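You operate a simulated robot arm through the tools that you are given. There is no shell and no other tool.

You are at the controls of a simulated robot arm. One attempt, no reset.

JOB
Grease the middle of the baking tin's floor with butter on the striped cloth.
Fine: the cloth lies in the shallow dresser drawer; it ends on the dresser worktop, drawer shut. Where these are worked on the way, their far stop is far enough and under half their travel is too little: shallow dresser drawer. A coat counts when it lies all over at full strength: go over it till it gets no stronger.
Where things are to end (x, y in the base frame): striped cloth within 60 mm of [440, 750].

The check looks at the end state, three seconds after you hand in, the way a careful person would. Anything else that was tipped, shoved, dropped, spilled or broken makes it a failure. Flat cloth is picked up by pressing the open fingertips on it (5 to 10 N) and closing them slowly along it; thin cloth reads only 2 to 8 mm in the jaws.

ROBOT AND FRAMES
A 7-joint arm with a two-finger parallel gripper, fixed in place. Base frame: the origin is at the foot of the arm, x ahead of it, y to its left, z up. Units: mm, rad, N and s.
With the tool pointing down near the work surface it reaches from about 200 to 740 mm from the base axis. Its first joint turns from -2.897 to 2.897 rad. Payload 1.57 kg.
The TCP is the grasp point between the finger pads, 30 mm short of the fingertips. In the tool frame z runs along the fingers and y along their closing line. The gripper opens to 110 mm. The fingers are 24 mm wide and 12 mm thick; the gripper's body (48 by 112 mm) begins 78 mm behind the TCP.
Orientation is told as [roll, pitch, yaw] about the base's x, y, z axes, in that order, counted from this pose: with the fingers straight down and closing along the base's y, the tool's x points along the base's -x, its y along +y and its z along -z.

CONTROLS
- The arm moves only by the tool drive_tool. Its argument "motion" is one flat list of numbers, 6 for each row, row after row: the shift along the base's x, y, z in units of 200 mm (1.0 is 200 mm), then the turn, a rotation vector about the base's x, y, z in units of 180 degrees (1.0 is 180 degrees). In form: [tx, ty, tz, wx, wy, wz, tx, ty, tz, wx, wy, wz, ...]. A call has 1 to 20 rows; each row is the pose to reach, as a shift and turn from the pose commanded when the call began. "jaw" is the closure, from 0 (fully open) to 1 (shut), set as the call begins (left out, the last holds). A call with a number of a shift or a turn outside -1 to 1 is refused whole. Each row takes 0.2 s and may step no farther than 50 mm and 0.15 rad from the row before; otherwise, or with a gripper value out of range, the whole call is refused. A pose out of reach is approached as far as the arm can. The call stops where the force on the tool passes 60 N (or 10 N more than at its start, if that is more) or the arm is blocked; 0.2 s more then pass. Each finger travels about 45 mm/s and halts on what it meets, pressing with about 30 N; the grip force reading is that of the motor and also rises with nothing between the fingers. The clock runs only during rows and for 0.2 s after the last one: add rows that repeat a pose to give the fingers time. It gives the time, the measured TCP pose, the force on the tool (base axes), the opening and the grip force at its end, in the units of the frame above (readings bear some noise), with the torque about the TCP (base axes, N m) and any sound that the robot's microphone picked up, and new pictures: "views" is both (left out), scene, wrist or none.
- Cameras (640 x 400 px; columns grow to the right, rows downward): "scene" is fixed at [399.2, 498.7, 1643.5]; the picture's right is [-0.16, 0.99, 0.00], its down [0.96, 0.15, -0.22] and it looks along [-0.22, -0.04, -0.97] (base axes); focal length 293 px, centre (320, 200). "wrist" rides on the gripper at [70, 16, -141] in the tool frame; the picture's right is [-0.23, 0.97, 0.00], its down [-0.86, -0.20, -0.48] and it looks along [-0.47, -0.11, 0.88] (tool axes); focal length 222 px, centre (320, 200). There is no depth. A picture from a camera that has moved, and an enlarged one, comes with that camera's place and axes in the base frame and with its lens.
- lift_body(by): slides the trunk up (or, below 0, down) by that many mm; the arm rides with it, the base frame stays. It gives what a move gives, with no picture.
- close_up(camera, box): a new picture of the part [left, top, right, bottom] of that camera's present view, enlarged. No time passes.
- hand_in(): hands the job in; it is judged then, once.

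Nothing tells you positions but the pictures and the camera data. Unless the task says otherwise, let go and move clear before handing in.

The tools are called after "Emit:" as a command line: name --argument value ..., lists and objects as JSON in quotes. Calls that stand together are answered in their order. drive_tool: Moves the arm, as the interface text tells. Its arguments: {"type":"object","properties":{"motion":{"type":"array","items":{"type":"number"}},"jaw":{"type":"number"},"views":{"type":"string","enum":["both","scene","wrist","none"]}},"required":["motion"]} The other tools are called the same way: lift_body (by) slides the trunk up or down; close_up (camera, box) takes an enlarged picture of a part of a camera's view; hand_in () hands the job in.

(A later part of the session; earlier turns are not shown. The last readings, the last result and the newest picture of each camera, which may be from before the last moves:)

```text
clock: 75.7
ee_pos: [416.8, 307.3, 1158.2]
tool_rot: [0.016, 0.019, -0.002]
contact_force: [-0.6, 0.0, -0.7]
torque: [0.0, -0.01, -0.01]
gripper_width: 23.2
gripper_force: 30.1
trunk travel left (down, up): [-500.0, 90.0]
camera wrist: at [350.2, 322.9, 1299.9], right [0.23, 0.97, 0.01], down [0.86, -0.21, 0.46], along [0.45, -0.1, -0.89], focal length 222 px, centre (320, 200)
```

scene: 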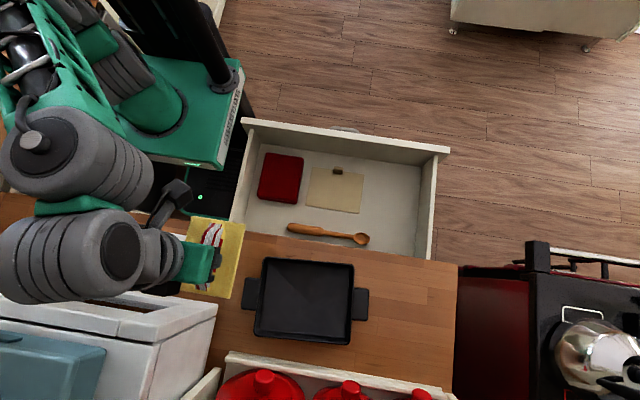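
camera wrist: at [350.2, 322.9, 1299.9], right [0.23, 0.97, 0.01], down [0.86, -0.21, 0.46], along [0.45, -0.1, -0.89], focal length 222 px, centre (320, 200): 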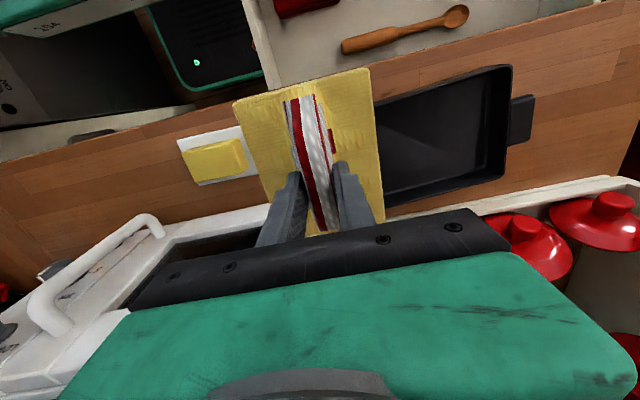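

The shelf rack behind is beyond x ≈ 595, so there's ample clearance. Tin centre is about (474, 474). I'll raise the trunk a bit for reach and bring the cloth over the tin.

Emit:
lift_body --by 50

Emit:
drive_tool --motion '[0.03, 0.17, -0.12, -0.001, -0.001, 0, 0.06, 0.34, -0.24, -0.002, -0.002, 0, 0.1, 0.5, -0.36, -0.003, -0.003, 0, 0.13, 0.66, -0.5, -0.004, -0.005, 0, 0.16, 0.78, -0.64, -0.005, -0.006, 0, 0.16, 0.78, -0.7, -0.005, -0.006, 0]' --views "both"

```text
clock: 76.6
ee_pos: [416.4, 308.8, 1208.2]
tool_rot: [0.014, 0.017, -0.003]
contact_force: [0.2, 0.4, -0.4]
torque: [-0.02, 0.0, -0.01]
gripper_width: 23.3
gripper_force: 30.1
trunk travel left (down, up): [-550.0, 40.0]
```

```text
clock: 78.0
ee_pos: [448.7, 463.7, 1065.3]
tool_rot: [-0.002, 0.0, -0.004]
contact_force: [-0.3, -0.4, -0.2]
torque: [0.02, 0.02, 0.04]
gripper_width: 23.3
gripper_force: 30.0
trunk travel left (down, up): [-550.0, 40.0]
camera wrist: at [379.9, 480.8, 1206.7], right [0.23, 0.97, 0.0], down [0.85, -0.2, 0.48], along [0.47, -0.11, -0.88], focal length 222 px, centre (320, 200)
```

scene: 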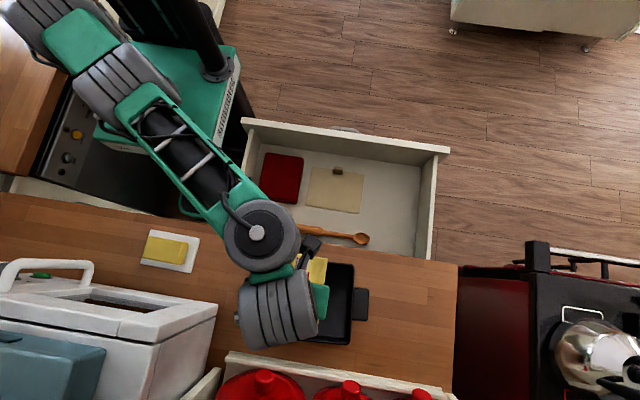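
wrist: 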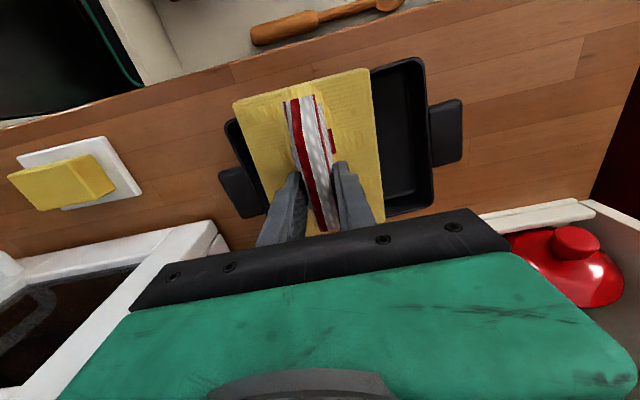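

From above the tin is centred near (474, 477), turned about 3°; the cloth is centred on the TCP. I'll centre it over the tin floor and come down toward the rim.

Emit:
drive_tool --motion '[0.06, 0.03, -0.08, 0, 0, 0.01, 0.126, 0.063, -0.16, 0, 0, 0.019, 0.126, 0.063, -0.25, 0, 0, 0.019, 0.126, 0.063, -0.3, 0, 0, 0.019]' --views "both"

```text
clock: 79.0
ee_pos: [473.9, 477.7, 1007.3]
tool_rot: [-0.001, 0.0, 0.059]
contact_force: [0.1, -1.3, -0.4]
torque: [0.03, -0.05, -0.01]
gripper_width: 23.2
gripper_force: 30.0
trunk travel left (down, up): [-550.0, 40.0]
camera wrist: at [404.0, 490.1, 1148.2], right [0.17, 0.99, 0.0], down [0.86, -0.15, 0.48], along [0.47, -0.08, -0.88], focal length 222 px, centre (320, 200)
```

scene: 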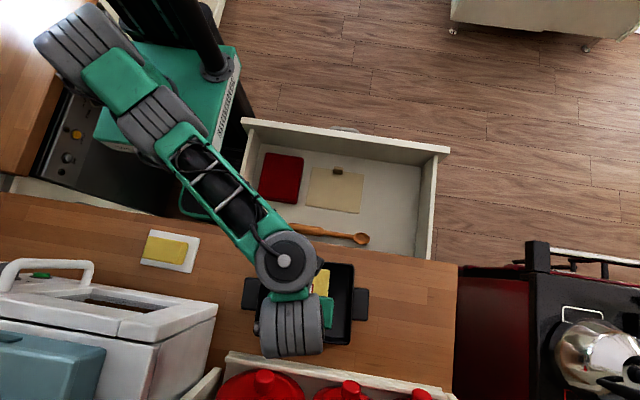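
wrist: 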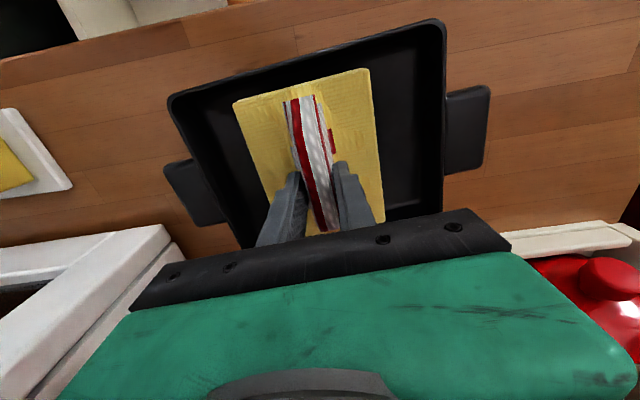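

The cloth is centred inside the tin. Lowering gently until contact.

Emit:
drive_tool --motion '[0, 0, -0.08, 0, 0, 0, 0, 0, -0.14, 0, 0, 0]' --views "none"

Emit:
drive_tool --motion '[0, 0, -0.015, 0, 0, 0, 0, 0, -0.03, 0, 0, 0]' --views "none"

```text
clock: 79.6
ee_pos: [473.9, 475.9, 980.3]
tool_rot: [0.0, 0.0, 0.059]
contact_force: [0.3, 0.1, -0.2]
torque: [-0.01, 0.04, 0.01]
gripper_width: 23.3
gripper_force: 30.3
trunk travel left (down, up): [-550.0, 40.0]
```

```text
clock: 80.2
ee_pos: [473.8, 475.7, 974.8]
tool_rot: [-0.001, -0.001, 0.056]
contact_force: [-0.4, 0.0, 0.4]
torque: [0.04, 0.01, 0.01]
gripper_width: 23.1
gripper_force: 30.2
trunk travel left (down, up): [-550.0, 40.0]
```

Emit:
drive_tool --motion '[0, 0, -0.015, 0, 0, 0, 0, 0, -0.03, 0, 0, 0]' --views "none"

Emit:
drive_tool --motion '[0, 0, -0.01, 0, 0, 0, 0, 0, -0.015, 0, 0, 0]' --views "none"

```text
clock: 80.8
ee_pos: [473.9, 476.7, 967.5]
tool_rot: [-0.001, 0.0, 0.059]
contact_force: [0.5, -0.1, -0.8]
torque: [-0.02, 0.02, 0.02]
gripper_width: 23.4
gripper_force: 30.2
trunk travel left (down, up): [-550.0, 40.0]
```

```text
clock: 81.4
ee_pos: [473.1, 476.4, 967.9]
tool_rot: [0.005, -0.001, 0.055]
contact_force: [-0.5, -0.4, 14.7]
torque: [-0.39, 1.0, 0.0]
gripper_width: 23.6
gripper_force: 30.0
trunk travel left (down, up): [-550.0, 40.0]
```

Contact is at the cloth's front edge — its long side barely fits front-to-back. I'll lift, turn the cloth 90° so its long side lies along the tin's long side, and try again.

Emit:
drive_tool --motion '[0, 0, 0.1, 0, 0, 0, 0, 0, 0.25, 0, 0, 0, 0, 0, 0.25, 0, 0, -0.045, 0, 0, 0.25, 0, 0, -0.09, 0, 0, 0.25, 0, 0, -0.135, 0, 0, 0.25, 0, 0, -0.18, 0, 0, 0.25, 0, 0, -0.225, 0, 0, 0.25, 0, 0, -0.27, 0, 0, 0.25, 0, 0, -0.315, 0, 0, 0.25, 0, 0, -0.36, 0, 0, 0.25, 0, 0, -0.405, 0, 0, 0.25, 0, 0, -0.45, 0, 0, 0.25, 0, 0, -0.495]' --views "both"

```text
clock: 84.2
ee_pos: [474.0, 476.8, 1015.1]
tool_rot: [0.001, -0.001, -1.5]
contact_force: [-0.8, 0.4, 0.3]
torque: [0.0, -0.02, 0.0]
gripper_width: 23.0
gripper_force: 30.6
trunk travel left (down, up): [-550.0, 40.0]
camera wrist: at [485.6, 548.3, 1155.3], right [0.99, -0.16, 0.0], down [-0.14, -0.87, 0.48], along [-0.08, -0.47, -0.88], focal length 222 px, centre (320, 200)
```

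scene: 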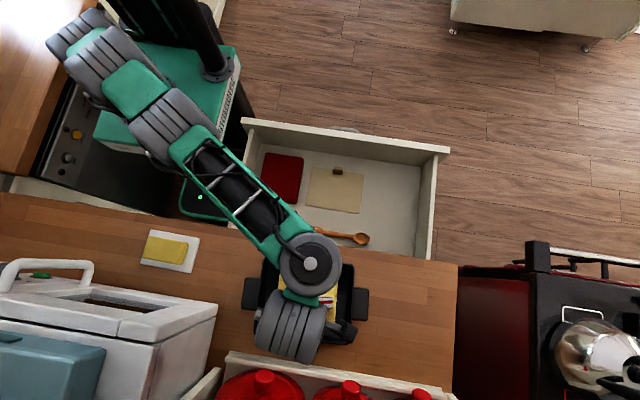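
wrist: 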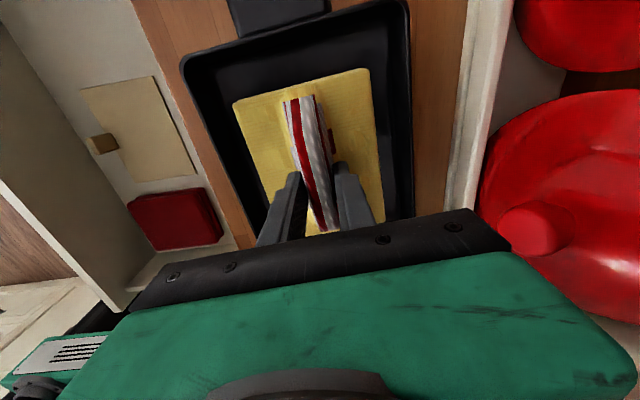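

The cloth now fits with good margins all round. Lowering again.

Emit:
drive_tool --motion '[0, -0.01, -0.1, 0, 0, 0, 0, -0.015, -0.2, 0, 0, 0]' --views "none"

Emit:
drive_tool --motion '[0, 0, -0.015, 0, 0, 0, 0, 0, -0.025, 0, 0, 0]' --views "none"

Emit:
drive_tool --motion '[0, 0, -0.01, 0, 0, 0, 0, 0, -0.015, 0, 0, 0]' --views "none"

```text
clock: 84.8
ee_pos: [474.9, 473.1, 973.6]
tool_rot: [0.001, 0.001, -1.498]
contact_force: [-0.4, 0.4, -0.8]
torque: [0.0, 0.02, 0.02]
gripper_width: 23.1
gripper_force: 29.9
trunk travel left (down, up): [-550.0, 40.0]
```

```text
clock: 85.4
ee_pos: [473.0, 474.2, 968.9]
tool_rot: [0.0, 0.001, -1.499]
contact_force: [0.8, -0.2, -0.5]
torque: [-0.01, 0.01, -0.02]
gripper_width: 23.2
gripper_force: 30.0
trunk travel left (down, up): [-550.0, 40.0]
```

```text
clock: 86.0
ee_pos: [473.8, 474.1, 967.5]
tool_rot: [0.001, 0.001, -1.5]
contact_force: [0.6, 0.7, 4.2]
torque: [0.31, 0.22, -0.05]
gripper_width: 23.1
gripper_force: 29.8
trunk travel left (down, up): [-550.0, 40.0]
```

Contact is at one edge: the cloth pivoted a bit in the grip when it met the butter. I'll press slightly more to flatten it, watching force and torque.

Emit:
drive_tool --motion '[0, 0, -0.008, 0, 0, 0, 0, 0, -0.012, 0, 0, 0]' --views "wrist"

```text
clock: 86.6
ee_pos: [472.5, 474.0, 967.4]
tool_rot: [0.004, 0.007, -1.497]
contact_force: [2.3, 4.0, 18.7]
torque: [0.01, 0.34, -0.06]
gripper_width: 23.3
gripper_force: 29.5
trunk travel left (down, up): [-550.0, 40.0]
camera wrist: at [484.7, 544.5, 1108.0], right [0.99, -0.16, 0.0], down [-0.14, -0.87, 0.47], along [-0.07, -0.47, -0.88], focal length 222 px, centre (320, 200)
```

wrist: 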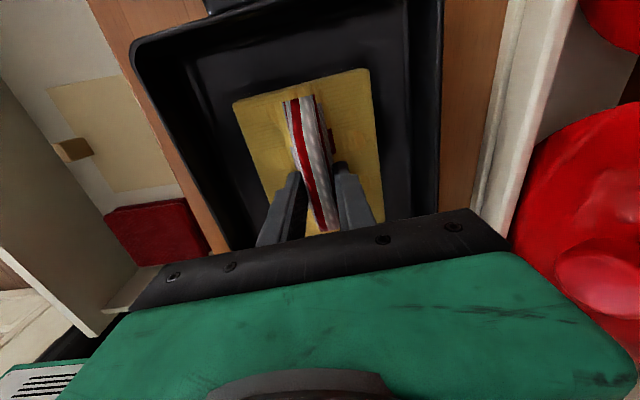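

The cloth lies flat now (torque near zero). I'll ease to a light pressure and make a first wiping loop over the middle of the floor.

Emit:
drive_tool --motion '[0.02, 0, 0.005, 0, 0, 0, 0.05, 0, 0.005, 0, 0, 0, 0.05, 0.025, 0.005, 0, 0, 0, 0.05, 0.05, 0.005, 0, 0, 0, 0.02, 0.05, 0.005, 0, 0, 0, -0.01, 0.05, 0.005, 0, 0, 0, -0.04, 0.05, 0.005, 0, 0, 0, -0.06, 0.05, 0.005, 0, 0, 0, -0.06, 0.02, 0.005, 0, 0, 0, -0.06, -0.02, 0.005, 0, 0, 0, -0.06, -0.05, 0.005, 0, 0, 0, -0.06, -0.08, 0.005, 0, 0, 0, -0.03, -0.08, 0.005, 0, 0, 0, 0, -0.08, 0.005, 0, 0, 0, 0.03, -0.08, 0.005, 0, 0, 0, 0.05, -0.08, 0.005, 0, 0, 0, 0.05, -0.04, 0.005, 0, 0, 0, 0.05, 0, 0.005, 0, 0, 0, 0.02, 0, 0.005, 0, 0, 0, 0, 0, 0.005, 0, 0, 0]' --views "both"

```text
clock: 90.8
ee_pos: [474.1, 474.2, 966.9]
tool_rot: [0.002, 0.002, -1.498]
contact_force: [8.7, 0.8, 20.7]
torque: [-0.13, -0.27, 0.17]
gripper_width: 23.3
gripper_force: 30.3
trunk travel left (down, up): [-550.0, 40.0]
camera wrist: at [485.2, 544.4, 1107.6], right [0.99, -0.16, 0.0], down [-0.14, -0.87, 0.48], along [-0.07, -0.47, -0.88], focal length 222 px, centre (320, 200)
```

scene: 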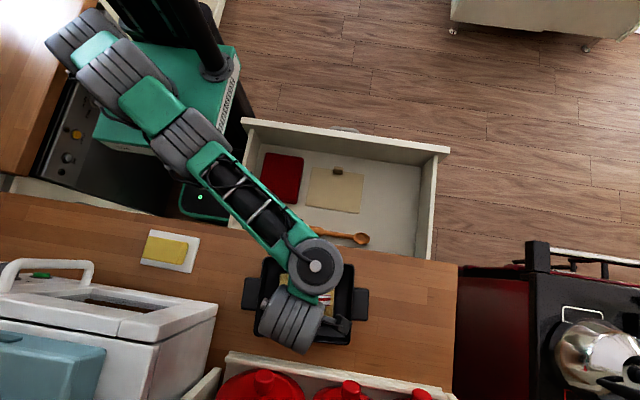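
wrist: 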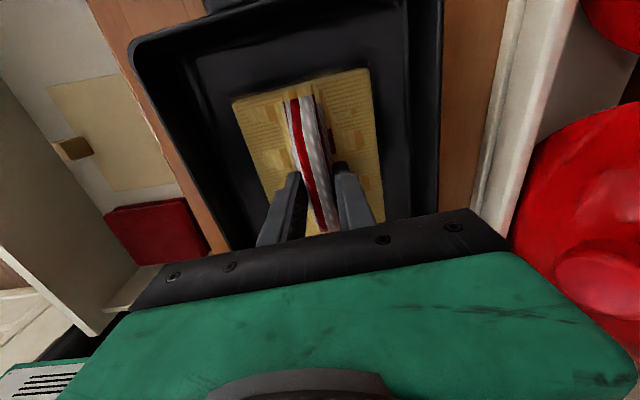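

The cloth's butter is being laid down (its stripes begin to show) and the tin hasn't moved. I'll do another loop, then lift to inspect the floor.

Emit:
drive_tool --motion '[-0.03, 0, 0.006, 0, 0, 0, -0.06, 0, 0.006, 0, 0, 0, -0.06, 0.03, 0.006, 0, 0, 0, -0.03, 0.05, 0.006, 0, 0, 0, 0.0, 0.05, 0.006, 0, 0, 0, 0.03, 0.05, 0.006, 0, 0, 0, 0.05, 0.03, 0.006, 0, 0, 0, 0.05, 0, 0.006, 0, 0, 0, 0.02, 0, 0.006, 0, 0, 0, -0.01, 0, 0.006, 0, 0, 0, -0.04, 0, 0.006, 0, 0, 0, -0.06, -0.02, 0.006, 0, 0, 0, -0.06, -0.05, 0.006, 0, 0, 0, -0.04, -0.08, 0.006, 0, 0, 0, -0.01, -0.08, 0.006, 0, 0, 0, 0.03, -0.08, 0.006, 0, 0, 0, 0.05, -0.06, 0.006, 0, 0, 0, 0.05, -0.03, 0.006, 0, 0, 0, 0.02, -0.02, 0.006, 0, 0, 0, 0, 0, 0.006, 0, 0, 0]' --views "none"

Emit:
drive_tool --motion '[0, 0, 0.1, 0, 0, 0, 0, 0, 0.25, 0, 0, 0, 0, 0, 0.4, 0, 0, 0, -0.1, -0.1, 0.5, 0, 0, 0, -0.25, -0.25, 0.6, 0, 0, 0, -0.4, -0.4, 0.7, 0, 0, 0, -0.55, -0.55, 0.75, 0, 0, 0]' --views "both"

```text
clock: 95.0
ee_pos: [473.2, 474.7, 967.1]
tool_rot: [0.0, 0.002, -1.503]
contact_force: [2.5, -3.9, 9.8]
torque: [-0.37, -0.04, 0.01]
gripper_width: 23.3
gripper_force: 29.7
trunk travel left (down, up): [-550.0, 40.0]
```

```text
clock: 96.6
ee_pos: [365.0, 363.3, 1114.4]
tool_rot: [-0.001, 0.0, -1.5]
contact_force: [-0.4, -0.2, 0.2]
torque: [-0.01, 0.0, -0.01]
gripper_width: 23.1
gripper_force: 29.7
trunk travel left (down, up): [-550.0, 40.0]
camera wrist: at [376.4, 434.4, 1255.4], right [0.99, -0.16, 0.0], down [-0.14, -0.87, 0.48], along [-0.08, -0.47, -0.88], focal length 222 px, centre (320, 200)
```

scene: 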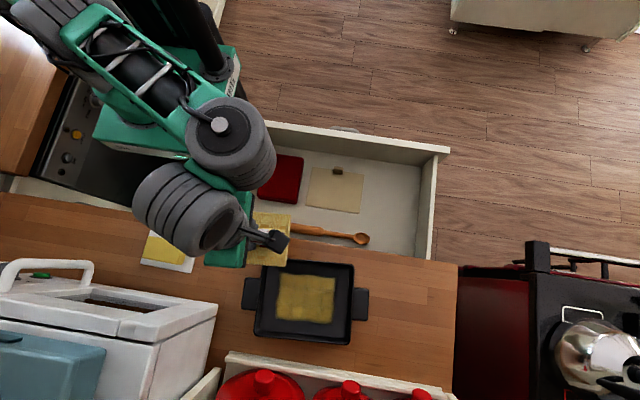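
wrist: 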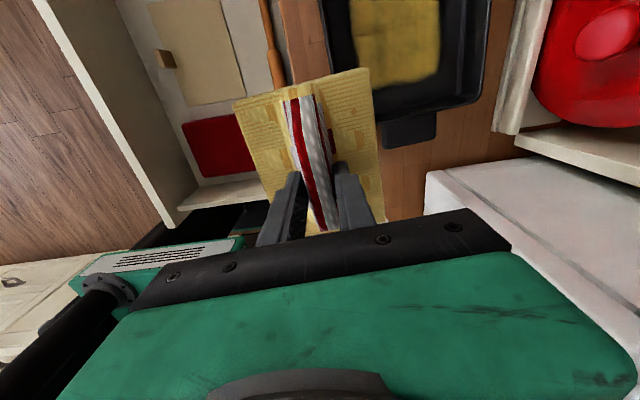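

The tin floor now shows a yellow patch in the middle. Let me look closely at how even and strong it is.

Emit:
close_up --camera "scene" --box '[240, 245, 370, 350]'

Emit:
close_up --camera "wrist" --box '[220, 0, 500, 250]'

```text
3.81 times, centred on (305, 298) of scene
camera zoom: at [399.2, 498.7, 1643.5], right [-0.16, 0.99, 0.0], down [0.96, 0.15, -0.22], along [-0.22, -0.04, -0.97], focal length 1117 px, centre (377, -171)
```

zoom: 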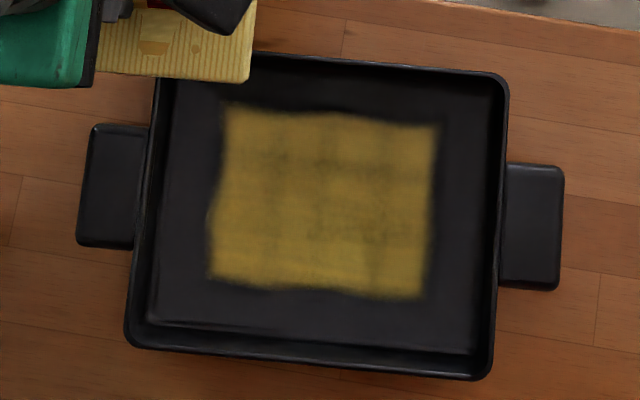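

```text
1.60 times, centred on (360, 125) of wrist
camera zoom: at [376.4, 434.4, 1255.4], right [0.99, -0.16, 0.0], down [-0.14, -0.87, 0.48], along [-0.08, -0.47, -0.88], focal length 355 px, centre (256, 320)
```

zoom: 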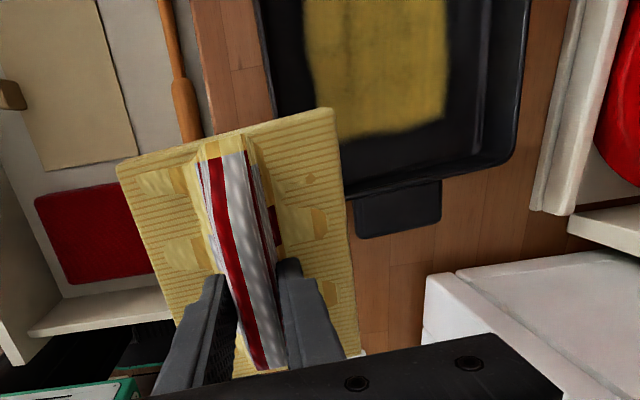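

The patch is centred but has some weaker lines, so it needs more passes. Going back for further wiping.

Emit:
drive_tool --motion '[0.15, 0.15, -0.05, 0, 0, 0, 0.3, 0.3, -0.15, 0, 0, 0, 0.45, 0.45, -0.25, 0, 0, 0, 0.55, 0.55, -0.38, 0, 0, 0, 0.55, 0.55, -0.55, 0, 0, 0, 0.55, 0.55, -0.68, 0, 0, 0, 0.55, 0.55, -0.72, 0, 0, 0]' --views "none"

Emit:
drive_tool --motion '[0, 0, -0.015, 0, 0, 0, 0, 0, -0.02, 0, 0, 0]' --views "none"

```text
clock: 98.2
ee_pos: [472.6, 473.1, 972.4]
tool_rot: [0.0, -0.001, -1.498]
contact_force: [-0.3, -0.7, -0.8]
torque: [-0.01, 0.02, -0.01]
gripper_width: 23.3
gripper_force: 30.1
trunk travel left (down, up): [-550.0, 40.0]
```

```text
clock: 98.8
ee_pos: [473.5, 473.2, 969.3]
tool_rot: [-0.001, 0.001, -1.501]
contact_force: [-0.4, -0.4, -0.3]
torque: [-0.05, 0.0, 0.0]
gripper_width: 23.2
gripper_force: 29.4
trunk travel left (down, up): [-550.0, 40.0]
```

Emit:
drive_tool --motion '[0, 0, -0.01, 0, 0, 0, 0, 0, -0.02, 0, 0, 0]' --views "none"

```text
clock: 99.4
ee_pos: [474.0, 472.5, 967.1]
tool_rot: [0.002, 0.002, -1.499]
contact_force: [1.2, -1.0, 13.0]
torque: [-0.64, 0.32, 0.06]
gripper_width: 23.4
gripper_force: 29.9
trunk travel left (down, up): [-550.0, 40.0]
```

Emit:
drive_tool --motion '[0, 0.03, -0.004, 0, 0, 0, 0, 0.06, -0.004, 0, 0, 0, 0.04, 0.06, -0.004, 0, 0, 0, 0.04, 0.02, -0.004, 0, 0, 0, 0.04, -0.02, -0.004, 0, 0, 0, 0.04, -0.06, -0.004, 0, 0, 0, 0, -0.07, -0.004, 0, 0, 0, 0, -0.03, -0.004, 0, 0, 0, 0, 0.01, -0.004, 0, 0, 0, 0, 0.05, -0.004, 0, 0, 0, -0.04, 0.06, -0.004, 0, 0, 0, -0.04, 0.02, -0.004, 0, 0, 0, -0.04, -0.02, -0.004, 0, 0, 0, -0.04, -0.06, -0.004, 0, 0, 0, -0.02, -0.04, -0.004, 0, 0, 0, 0.01, -0.03, -0.004, 0, 0, 0, 0.04, 0, -0.004, 0, 0, 0, 0, 0, -0.004, 0, 0, 0, -0.04, 0, -0.004, 0, 0, 0, 0, 0, -0.004, 0, 0, 0]' --views "none"

Emit:
drive_tool --motion '[0.03, 0.03, 0, 0, 0, 0, 0.05, 0.05, 0, 0, 0, 0, 0.02, 0.05, 0, 0, 0, 0, -0.02, 0.05, 0, 0, 0, 0, -0.05, 0.05, 0, 0, 0, 0, -0.05, 0.02, 0, 0, 0, 0, -0.02, 0.02, 0, 0, 0, 0, 0.02, 0.02, 0, 0, 0, 0, 0.05, 0.01, 0, 0, 0, 0, 0.05, -0.02, 0, 0, 0, 0, 0.02, -0.03, 0, 0, 0, 0, -0.02, -0.03, 0, 0, 0, 0, -0.05, -0.03, 0, 0, 0, 0, -0.05, -0.06, 0, 0, 0, 0, -0.02, -0.07, 0, 0, 0, 0, 0.02, -0.07, 0, 0, 0, 0, 0.05, -0.07, 0, 0, 0, 0, 0.04, -0.04, 0, 0, 0, 0, 0.02, -0.02, 0, 0, 0, 0, 0, 0, 0, 0, 0, 0]' --views "none"

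```text
clock: 103.6
ee_pos: [468.0, 472.2, 966.7]
tool_rot: [-0.002, 0.004, -1.494]
contact_force: [-16.7, -7.3, 36.0]
torque: [-0.34, 0.08, -0.27]
gripper_width: 23.1
gripper_force: 29.7
trunk travel left (down, up): [-550.0, 40.0]
```

```text
clock: 107.8
ee_pos: [472.6, 471.7, 966.2]
tool_rot: [0.005, 0.003, -1.498]
contact_force: [12.1, -8.4, 35.5]
torque: [-0.64, -0.2, 0.13]
gripper_width: 23.3
gripper_force: 30.1
trunk travel left (down, up): [-550.0, 40.0]
```

Pressure crept up to 36 N; I'll lift off and inspect the coat and the tin's position.

Emit:
drive_tool --motion '[0, 0, 0.1, 0, 0, 0, 0, 0, 0.25, 0, 0, 0, 0, 0, 0.4, 0, 0, 0, -0.1, -0.1, 0.5, 0, 0, 0, -0.25, -0.25, 0.6, 0, 0, 0, -0.4, -0.4, 0.7, 0, 0, 0, -0.55, -0.55, 0.75, 0, 0, 0]' --views "none"

Emit:
close_up --camera "scene" --box '[240, 245, 370, 350]'

Emit:
close_up --camera "wrist" --box '[220, 0, 500, 250]'

```text
clock: 109.4
ee_pos: [362.3, 362.2, 1115.5]
tool_rot: [-0.001, -0.001, -1.501]
contact_force: [-0.1, -0.2, -0.5]
torque: [-0.03, -0.01, 0.0]
gripper_width: 23.2
gripper_force: 29.7
trunk travel left (down, up): [-550.0, 40.0]
```

```text
3.81 times, centred on (305, 298) of scene
camera zoom: at [399.2, 498.7, 1643.5], right [-0.16, 0.99, 0.0], down [0.96, 0.15, -0.22], along [-0.22, -0.04, -0.97], focal length 1117 px, centre (377, -171)
```

zoom: 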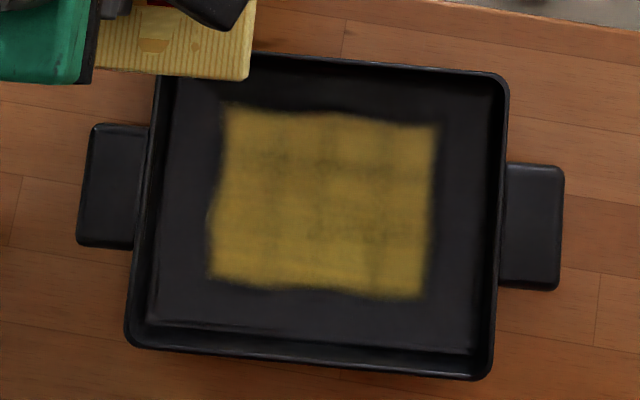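

```text
1.60 times, centred on (360, 125) of wrist
camera zoom: at [375.2, 433.9, 1256.3], right [0.99, -0.16, 0.0], down [-0.14, -0.87, 0.48], along [-0.08, -0.47, -0.88], focal length 355 px, centre (256, 320)
```

zoom: 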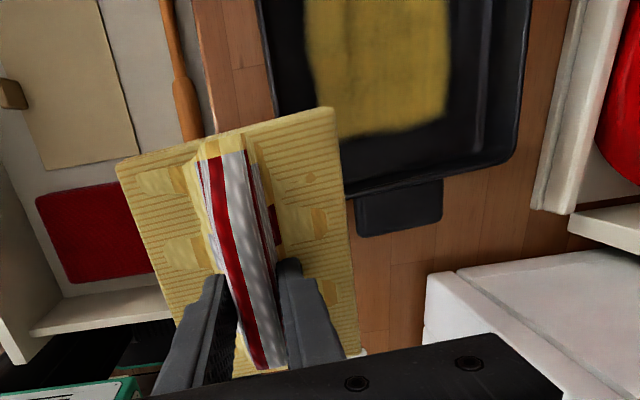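

The coat looks unchanged from before, with the tin unmoved. I'll zoom in tightly to judge evenness and strength.

Emit:
close_up --camera "scene" --box '[278, 268, 334, 324]'

Emit:
close_up --camera "scene" --box '[130, 220, 310, 340]'

```text
7.14 times, centred on (306, 296) of scene
camera zoom: at [399.2, 498.7, 1643.5], right [-0.16, 0.99, 0.0], down [0.96, 0.15, -0.22], along [-0.22, -0.04, -0.97], focal length 2094 px, centre (420, -486)
```

zoom: 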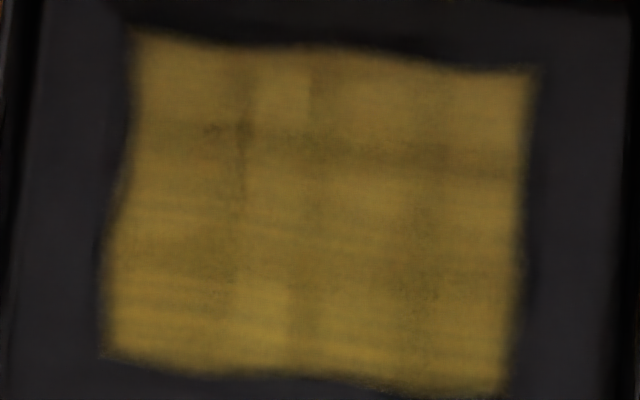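

```text
3.33 times, centred on (220, 280) of scene
camera zoom: at [399.2, 498.7, 1643.5], right [-0.16, 0.99, 0.0], down [0.96, 0.15, -0.22], along [-0.22, -0.04, -0.97], focal length 977 px, centre (653, -67)
```

zoom: 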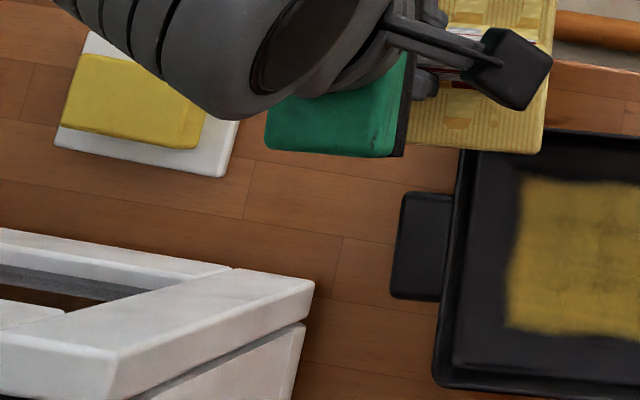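

The coat shows slight cell-to-cell variation, and the cloth is now thinner in butter. To be sure of full strength, I'll reload the cloth with butter, gently this time, and wipe again.

Emit:
drive_tool --motion '[0.0, -0.1, 0.15, 0, 0, 0, 0.03, -0.25, 0.3, 0, 0, 0, 0.06, -0.4, 0.45, 0, 0, 0, 0.09, -0.52, 0.58, 0, 0, 0, 0.09, -0.6, 0.68, 0, 0, 0]' --views "none"

Emit:
lift_body --by -160

Emit:
drive_tool --motion '[0.04, -0.15, 0, 0, 0, 0, 0.08, -0.3, 0, 0, 0, -0.006, 0.12, -0.45, 0, 0, 0, -0.012, 0.165, -0.59, 0, 0, 0, -0.022, 0.165, -0.59, -0.1, 0, 0, -0.022]' --views "both"

```text
clock: 110.6
ee_pos: [381.5, 242.9, 1251.0]
tool_rot: [-0.002, 0.0, -1.5]
contact_force: [0.4, 0.4, -0.4]
torque: [0.0, -0.02, -0.01]
gripper_width: 23.3
gripper_force: 30.3
out of reach, approached as far as the arm can: row 5
trunk travel left (down, up): [-550.0, 40.0]
```

```text
clock: 112.4
ee_pos: [381.6, 245.6, 1089.9]
tool_rot: [0.001, 0.002, -1.498]
contact_force: [0.4, 0.2, -0.8]
torque: [-0.02, 0.0, 0.01]
gripper_width: 23.5
gripper_force: 30.0
trunk travel left (down, up): [-390.0, 200.0]
```

```text
clock: 113.6
ee_pos: [416.0, 127.0, 1071.0]
tool_rot: [0.003, 0.001, -1.568]
contact_force: [0.9, -0.3, -1.2]
torque: [0.01, 0.0, -0.03]
gripper_width: 23.2
gripper_force: 30.7
trunk travel left (down, up): [-390.0, 200.0]
camera wrist: at [433.4, 196.8, 1211.0], right [0.97, -0.22, 0.0], down [-0.2, -0.86, 0.48], along [-0.11, -0.46, -0.88], focal length 222 px, centre (320, 200)
```

scene: 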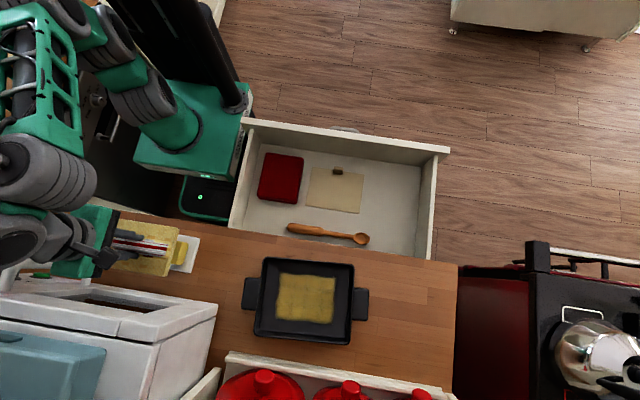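
wrist: 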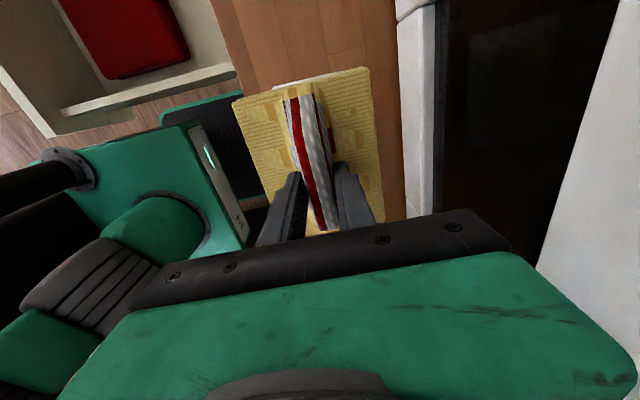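

Positioned over the butter again. Descending gently with small steps.

Emit:
close_up --camera "scene" --box '[278, 268, 334, 324]'

Emit:
drive_tool --motion '[0, 0, -0.1, 0, 0, 0, 0, 0, -0.2, 0, 0, 0, 0, 0, -0.25, 0, 0, 0, 0, 0, -0.25, 0, 0, 0]' --views "none"

Emit:
drive_tool --motion '[0, 0, -0.015, 0, 0, 0, 0, 0, -0.025, 0, 0, 0]' --views "none"

```text
7.14 times, centred on (306, 296) of scene
camera zoom: at [399.2, 498.7, 1643.5], right [-0.16, 0.99, 0.0], down [0.96, 0.15, -0.22], along [-0.22, -0.04, -0.97], focal length 2094 px, centre (420, -486)
```

zoom: 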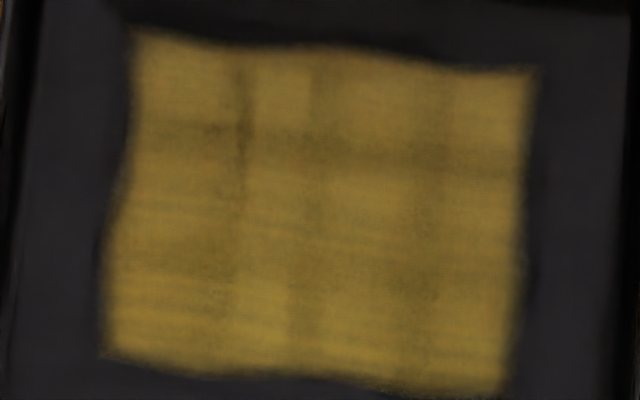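

```text
clock: 114.6
ee_pos: [416.0, 127.2, 1019.3]
tool_rot: [0.002, 0.001, -1.57]
contact_force: [0.3, -0.5, -0.3]
torque: [0.01, 0.04, -0.01]
gripper_width: 23.3
gripper_force: 29.8
trunk travel left (down, up): [-390.0, 200.0]
```

```text
clock: 115.2
ee_pos: [415.4, 126.2, 1014.5]
tool_rot: [0.0, 0.003, -1.565]
contact_force: [0.7, -0.1, -0.7]
torque: [-0.02, 0.01, -0.03]
gripper_width: 23.1
gripper_force: 29.8
trunk travel left (down, up): [-390.0, 200.0]
```

Emit:
drive_tool --motion '[0, 0, -0.012, 0, 0, 0, 0, 0, -0.018, 0, 0, 0]' --views "none"

Emit:
drive_tool --motion '[0, 0, -0.01, 0, 0, 0, 0, 0, -0.01, 0, 0, 0]' --views "wrist"

```text
clock: 115.8
ee_pos: [415.0, 127.9, 1012.2]
tool_rot: [0.0, 0.001, -1.567]
contact_force: [-0.4, 0.3, -0.7]
torque: [0.01, -0.01, 0.02]
gripper_width: 23.2
gripper_force: 29.8
trunk travel left (down, up): [-390.0, 200.0]
```

```text
clock: 116.4
ee_pos: [413.8, 127.2, 1009.5]
tool_rot: [0.0, 0.002, -1.566]
contact_force: [0.1, 0.2, -0.3]
torque: [0.02, 0.0, 0.0]
gripper_width: 23.1
gripper_force: 29.7
trunk travel left (down, up): [-390.0, 200.0]
camera wrist: at [431.4, 197.6, 1150.7], right [0.97, -0.22, 0.0], down [-0.2, -0.86, 0.48], along [-0.11, -0.47, -0.88], focal length 222 px, centre (320, 200)
```

wrist: 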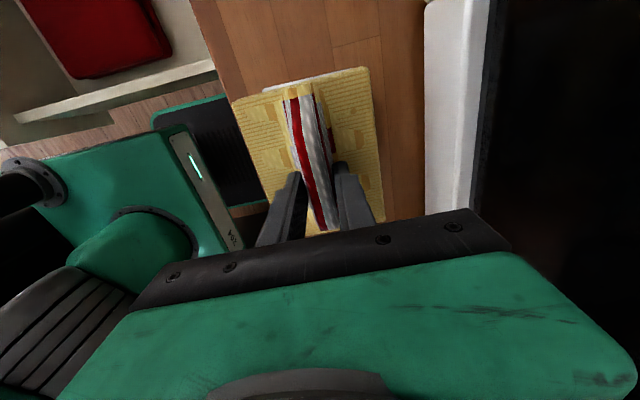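

Emit:
drive_tool --motion '[0, 0, -0.01, 0, 0, 0, 0, 0, -0.01, 0, 0, 0]' --views "none"

Emit:
drive_tool --motion '[0, 0, -0.008, 0, 0, 0, 0, 0, -0.008, 0, 0, 0]' --views "wrist"

```text
clock: 117.0
ee_pos: [415.5, 128.2, 1007.7]
tool_rot: [0.001, 0.002, -1.568]
contact_force: [-0.4, -1.0, 1.4]
torque: [0.0, 0.0, 0.01]
gripper_width: 23.0
gripper_force: 30.1
trunk travel left (down, up): [-390.0, 200.0]
```

```text
clock: 117.6
ee_pos: [414.6, 125.8, 1008.0]
tool_rot: [0.003, 0.003, -1.566]
contact_force: [2.8, 4.3, 14.1]
torque: [-0.01, 0.05, 0.02]
gripper_width: 23.2
gripper_force: 30.0
trunk travel left (down, up): [-390.0, 200.0]
camera wrist: at [430.8, 196.8, 1148.8], right [0.97, -0.22, 0.0], down [-0.2, -0.86, 0.48], along [-0.1, -0.46, -0.88], focal length 222 px, centre (320, 200)
```

wrist: 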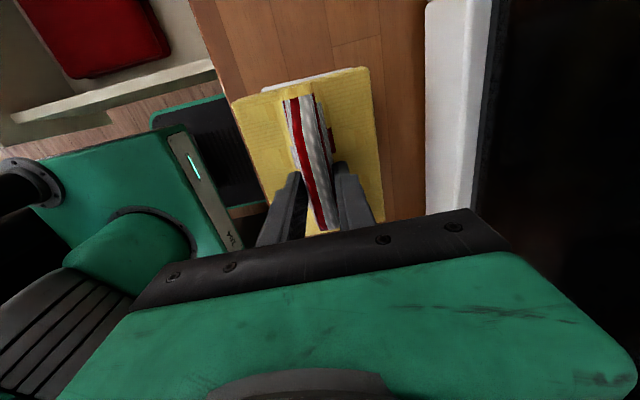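

The cloth is fully coated again, with light centred pressure. Lifting off and returning to the tin.

Emit:
drive_tool --motion '[0, 0, 0.03, 0, 0, 0, 0, 0, 0.1, 0, 0, 0, 0, 0, 0.25, 0, 0, 0, 0, 0, 0.42, 0, 0, 0]' --views "none"

Emit:
lift_body --by 160

Emit:
drive_tool --motion '[0.0, 0.2, -0.08, 0, 0, 0.004, 0.0, 0.4, -0.16, 0, 0, 0.008, 0.0, 0.6, -0.24, 0, 0, 0.012, 0.02, 0.8, -0.32, 0, 0, 0.016, 0.05, 0.98, -0.4, 0, 0, 0.021]' --views "scene"

```text
clock: 118.6
ee_pos: [412.7, 124.1, 1087.4]
tool_rot: [-0.004, 0.001, -1.569]
contact_force: [-1.1, -0.2, -0.5]
torque: [0.05, -0.15, 0.02]
gripper_width: 23.1
gripper_force: 30.0
trunk travel left (down, up): [-390.0, 200.0]
```

```text
clock: 120.5
ee_pos: [414.6, 124.2, 1247.8]
tool_rot: [-0.001, 0.001, -1.568]
contact_force: [0.0, 0.3, -0.3]
torque: [-0.01, -0.01, 0.0]
gripper_width: 23.3
gripper_force: 29.9
trunk travel left (down, up): [-550.0, 40.0]
```

```text
clock: 121.7
ee_pos: [425.7, 321.0, 1168.7]
tool_rot: [-0.002, 0.0, -1.499]
contact_force: [-0.6, 0.6, -0.9]
torque: [-0.01, -0.04, -0.01]
gripper_width: 23.6
gripper_force: 30.0
trunk travel left (down, up): [-550.0, 40.0]
```

scene: 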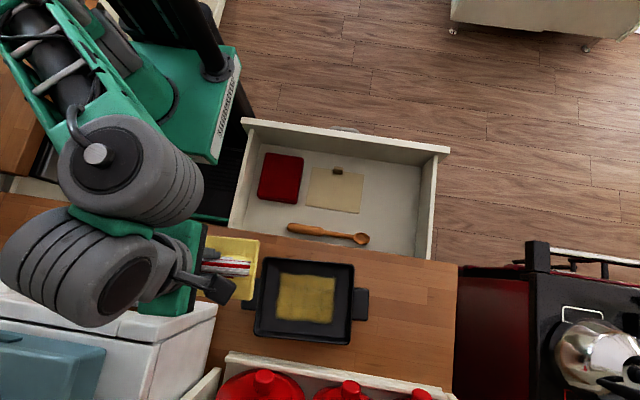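

Emit:
drive_tool --motion '[0.05, 0.19, -0.12, 0, 0, 0, 0.1, 0.38, -0.25, 0, 0, 0, 0.16, 0.57, -0.4, 0, 0, 0, 0.236, 0.765, -0.58, 0, 0, 0, 0.236, 0.765, -0.77, 0, 0, 0, 0.236, 0.765, -0.77, 0, 0, 0]' --views "wrist"

```text
refused: row 4 steps farther than a row can; nothing moved
```

Emit:
drive_tool --motion '[0.05, 0.18, -0.12, 0, 0, 0, 0.1, 0.36, -0.25, 0, 0, 0, 0.15, 0.54, -0.38, 0, 0, 0, 0.2, 0.68, -0.5, 0, 0, 0, 0.236, 0.765, -0.62, 0, 0, 0, 0.236, 0.765, -0.77, 0, 0, 0, 0.236, 0.765, -0.77, 0, 0, 0]' --views "wrist"

```text
clock: 123.3
ee_pos: [472.9, 473.6, 1015.0]
tool_rot: [-0.001, 0.001, -1.502]
contact_force: [-0.7, 0.1, -0.9]
torque: [-0.01, 0.0, 0.02]
gripper_width: 23.5
gripper_force: 29.5
trunk travel left (down, up): [-550.0, 40.0]
camera wrist: at [483.9, 544.4, 1155.8], right [0.99, -0.16, 0.0], down [-0.14, -0.87, 0.48], along [-0.08, -0.47, -0.88], focal length 222 px, centre (320, 200)
```

wrist: 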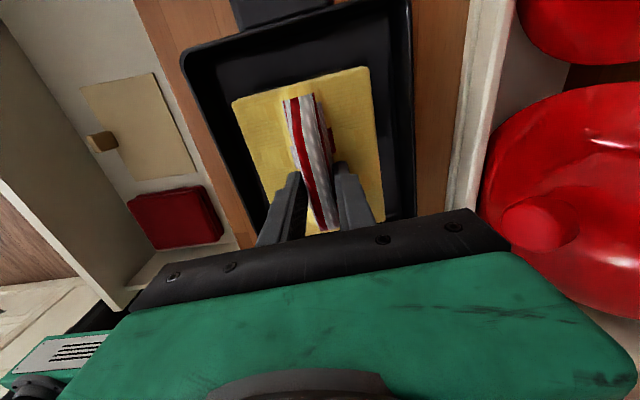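

Over the tin again with a full load. Lowering to light contact.

Emit:
drive_tool --motion '[0, 0, -0.1, 0, 0, 0, 0, 0, -0.2, 0, 0, 0, 0, 0, -0.225, 0, 0, 0, 0, 0, -0.235, 0, 0, 0]' --views "none"

Emit:
drive_tool --motion '[0, 0, -0.01, 0, 0, 0, 0, 0, -0.01, 0, 0, 0]' --views "none"

```text
clock: 124.3
ee_pos: [472.0, 473.5, 968.3]
tool_rot: [0.0, 0.0, -1.502]
contact_force: [0.2, -0.4, -1.2]
torque: [-0.02, 0.02, 0.02]
gripper_width: 23.3
gripper_force: 30.2
trunk travel left (down, up): [-550.0, 40.0]
```

```text
clock: 124.9
ee_pos: [472.8, 473.7, 966.9]
tool_rot: [0.0, 0.002, -1.5]
contact_force: [0.5, -0.1, 4.3]
torque: [-0.21, 0.11, 0.03]
gripper_width: 23.4
gripper_force: 29.9
trunk travel left (down, up): [-550.0, 40.0]
```

Emit:
drive_tool --motion '[0, 0, -0.006, 0, 0, 0, 0, 0.03, -0.006, 0, 0, 0, 0.03, 0.05, -0.006, 0, 0, 0, 0.05, 0.03, -0.006, 0, 0, 0, 0.05, -0.01, -0.006, 0, 0, 0, 0.05, -0.05, -0.006, 0, 0, 0, 0.03, -0.07, -0.006, 0, 0, 0, 0, -0.07, -0.006, 0, 0, 0, -0.03, -0.07, -0.006, 0, 0, 0, -0.05, -0.05, -0.006, 0, 0, 0, -0.05, -0.01, -0.006, 0, 0, 0, -0.05, 0.03, -0.006, 0, 0, 0, -0.03, 0.05, -0.006, 0, 0, 0, 0, 0.05, -0.006, 0, 0, 0, 0.03, 0.03, -0.006, 0, 0, 0, 0.03, 0, -0.006, 0, 0, 0, 0.03, -0.04, -0.006, 0, 0, 0, 0, -0.04, -0.006, 0, 0, 0, -0.03, -0.02, -0.006, 0, 0, 0, 0, 0, -0.006, 0, 0, 0]' --views "none"

Emit:
drive_tool --motion '[0, 0.03, 0, 0, 0, 0, 0.03, 0.05, 0, 0, 0, 0, 0.05, 0.03, 0, 0, 0, 0, 0.05, -0.01, 0, 0, 0, 0, 0.05, -0.05, 0, 0, 0, 0, 0.03, -0.07, 0, 0, 0, 0, 0, -0.07, 0, 0, 0, 0, -0.03, -0.07, 0, 0, 0, 0, -0.05, -0.05, 0, 0, 0, 0, -0.05, -0.01, 0, 0, 0, 0, -0.05, 0.03, 0, 0, 0, 0, -0.03, 0.05, 0, 0, 0, 0, 0, 0.05, 0, 0, 0, 0, 0.03, 0.03, 0, 0, 0, 0, 0.03, 0, 0, 0, 0, 0, 0.03, -0.04, 0, 0, 0, 0, 0, -0.04, 0, 0, 0, 0, -0.03, -0.02, 0, 0, 0, 0, 0, 0, 0, 0, 0, 0]' --views "wrist"

```text
clock: 129.1
ee_pos: [469.3, 471.9, 965.4]
tool_rot: [-0.001, 0.005, -1.5]
contact_force: [-5.7, -13.5, 33.9]
torque: [-0.56, -0.01, -0.14]
gripper_width: 23.3
gripper_force: 29.9
trunk travel left (down, up): [-550.0, 40.0]
```

```text
clock: 133.1
ee_pos: [469.2, 471.9, 966.2]
tool_rot: [-0.002, 0.005, -1.501]
contact_force: [-5.8, -12.7, 30.6]
torque: [-0.63, -0.01, -0.11]
gripper_width: 23.5
gripper_force: 29.8
trunk travel left (down, up): [-550.0, 40.0]
camera wrist: at [481.0, 543.9, 1107.5], right [0.99, -0.16, 0.0], down [-0.14, -0.87, 0.48], along [-0.08, -0.47, -0.88], focal length 222 px, centre (320, 200)
```

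wrist: 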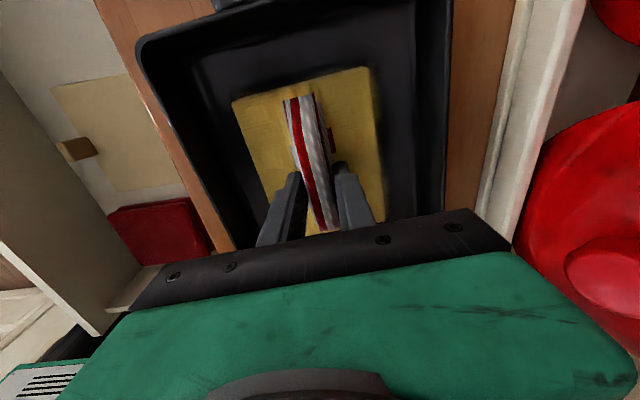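

The cloth stayed yellow this time, which suggests the tin's coat takes little more. Lifting to inspect.

Emit:
drive_tool --motion '[0, 0, 0.1, 0, 0, 0, 0, 0, 0.25, 0, 0, 0, 0, 0, 0.4, 0, 0, 0, -0.1, -0.1, 0.5, 0, 0, 0, -0.25, -0.25, 0.6, 0, 0, 0, -0.4, -0.4, 0.7, 0, 0, 0, -0.55, -0.55, 0.75, 0, 0, 0]' --views "none"

Emit:
close_up --camera "scene" --box '[278, 268, 334, 324]'

Emit:
close_up --camera "scene" --box '[200, 225, 380, 350]'

Emit:
close_up --camera "wrist" --box '[220, 0, 500, 250]'

```text
clock: 134.7
ee_pos: [360.8, 362.7, 1114.1]
tool_rot: [0.001, 0.002, -1.5]
contact_force: [-0.4, 0.1, -1.5]
torque: [0.02, -0.04, 0.04]
gripper_width: 23.0
gripper_force: 30.4
trunk travel left (down, up): [-550.0, 40.0]
```

```text
7.14 times, centred on (306, 296) of scene
camera zoom: at [399.2, 498.7, 1643.5], right [-0.16, 0.99, 0.0], down [0.96, 0.15, -0.22], along [-0.22, -0.04, -0.97], focal length 2094 px, centre (420, -486)
```

zoom: 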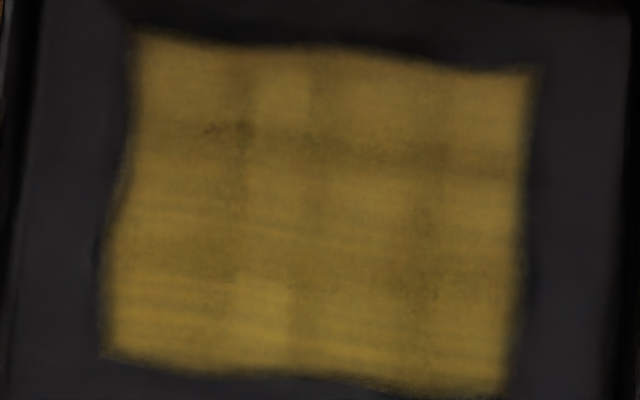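

```text
3.20 times, centred on (290, 288) of scene
camera zoom: at [399.2, 498.7, 1643.5], right [-0.16, 0.99, 0.0], down [0.96, 0.15, -0.22], along [-0.22, -0.04, -0.97], focal length 938 px, centre (416, -80)
```

zoom: 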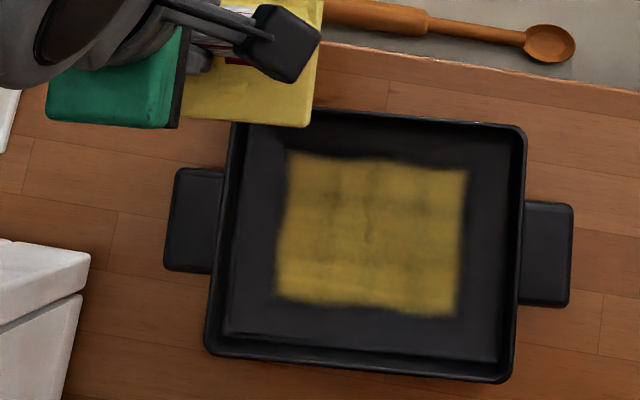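

```text
1.60 times, centred on (360, 125) of wrist
camera zoom: at [372.4, 434.1, 1255.6], right [0.99, -0.16, 0.0], down [-0.14, -0.87, 0.48], along [-0.08, -0.47, -0.88], focal length 355 px, centre (256, 320)
```

zoom: 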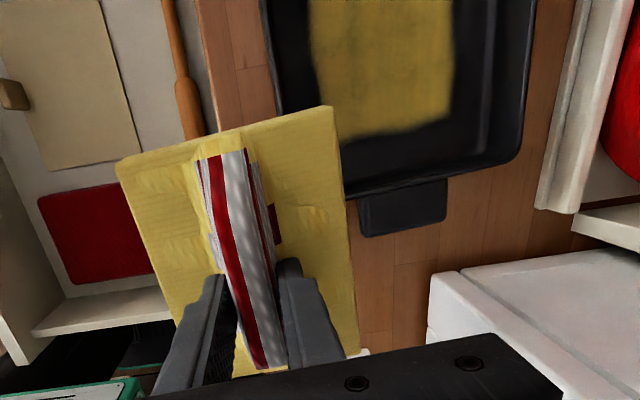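

The coat is unchanged after a fresh full load, so it's at full strength and the tin hasn't moved. Now I'll set the cloth down near (440, 750): that's beyond straight-down reach, so I'll turn the tool to face outward and tilt it.

Emit:
drive_tool --motion '[0, 0, 0.02, 0, 0, 0.0449, 0, 0, 0.04, 0, 0, 0.0898, 0, 0, 0.06, 0, 0, 0.1347, 0, 0, 0.08, 0, 0, 0.1796, 0, 0, 0.1, 0, 0, 0.2245, 0, 0, 0.1, 0, 0, 0.2694, 0, 0, 0.1, 0, 0, 0.3143, 0, 0, 0.1, 0, 0, 0.3592, 0, 0, 0.1, 0, 0, 0.4041, 0, 0, 0.1, 0, 0, 0.449, 0, 0, 0.1, 0, 0, 0.4939, 0, 0, 0.1, 0, 0, 0.5388, 0, 0, 0.1, 0, 0, 0.5837, 0, 0, 0.1, 0, 0, 0.6286, 0, 0, 0.1, 0, 0, 0.6735, 0, 0, 0.1, 0, 0, 0.7184, 0, 0, 0.1, 0, 0, 0.7633, 0, 0, 0.1, 0, 0, 0.8082]' --views "both"

```text
clock: 138.5
ee_pos: [362.1, 365.0, 1135.5]
tool_rot: [0.0, 0.002, 1.038]
contact_force: [-0.2, 0.1, 0.0]
torque: [0.01, -0.02, 0.01]
gripper_width: 23.1
gripper_force: 30.2
trunk travel left (down, up): [-550.0, 40.0]
camera wrist: at [313.3, 313.2, 1275.7], right [-0.72, 0.69, 0.0], down [0.61, 0.64, 0.48], along [0.33, 0.35, -0.88], focal length 222 px, centre (320, 200)
```

scene: 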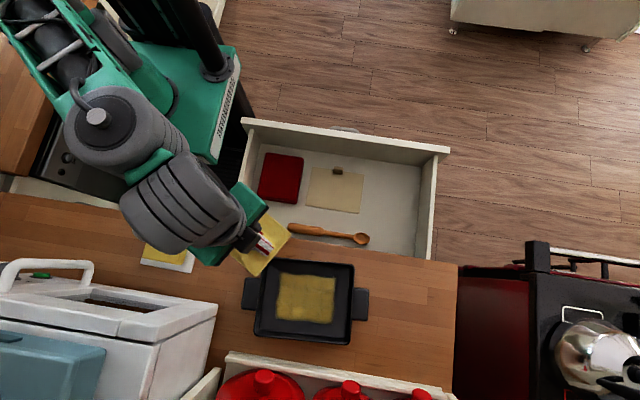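
wrist: 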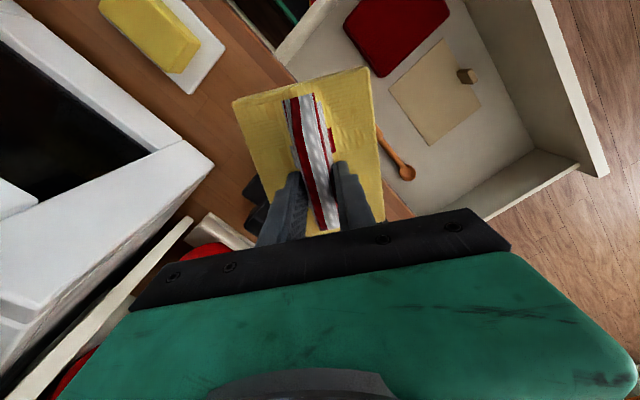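

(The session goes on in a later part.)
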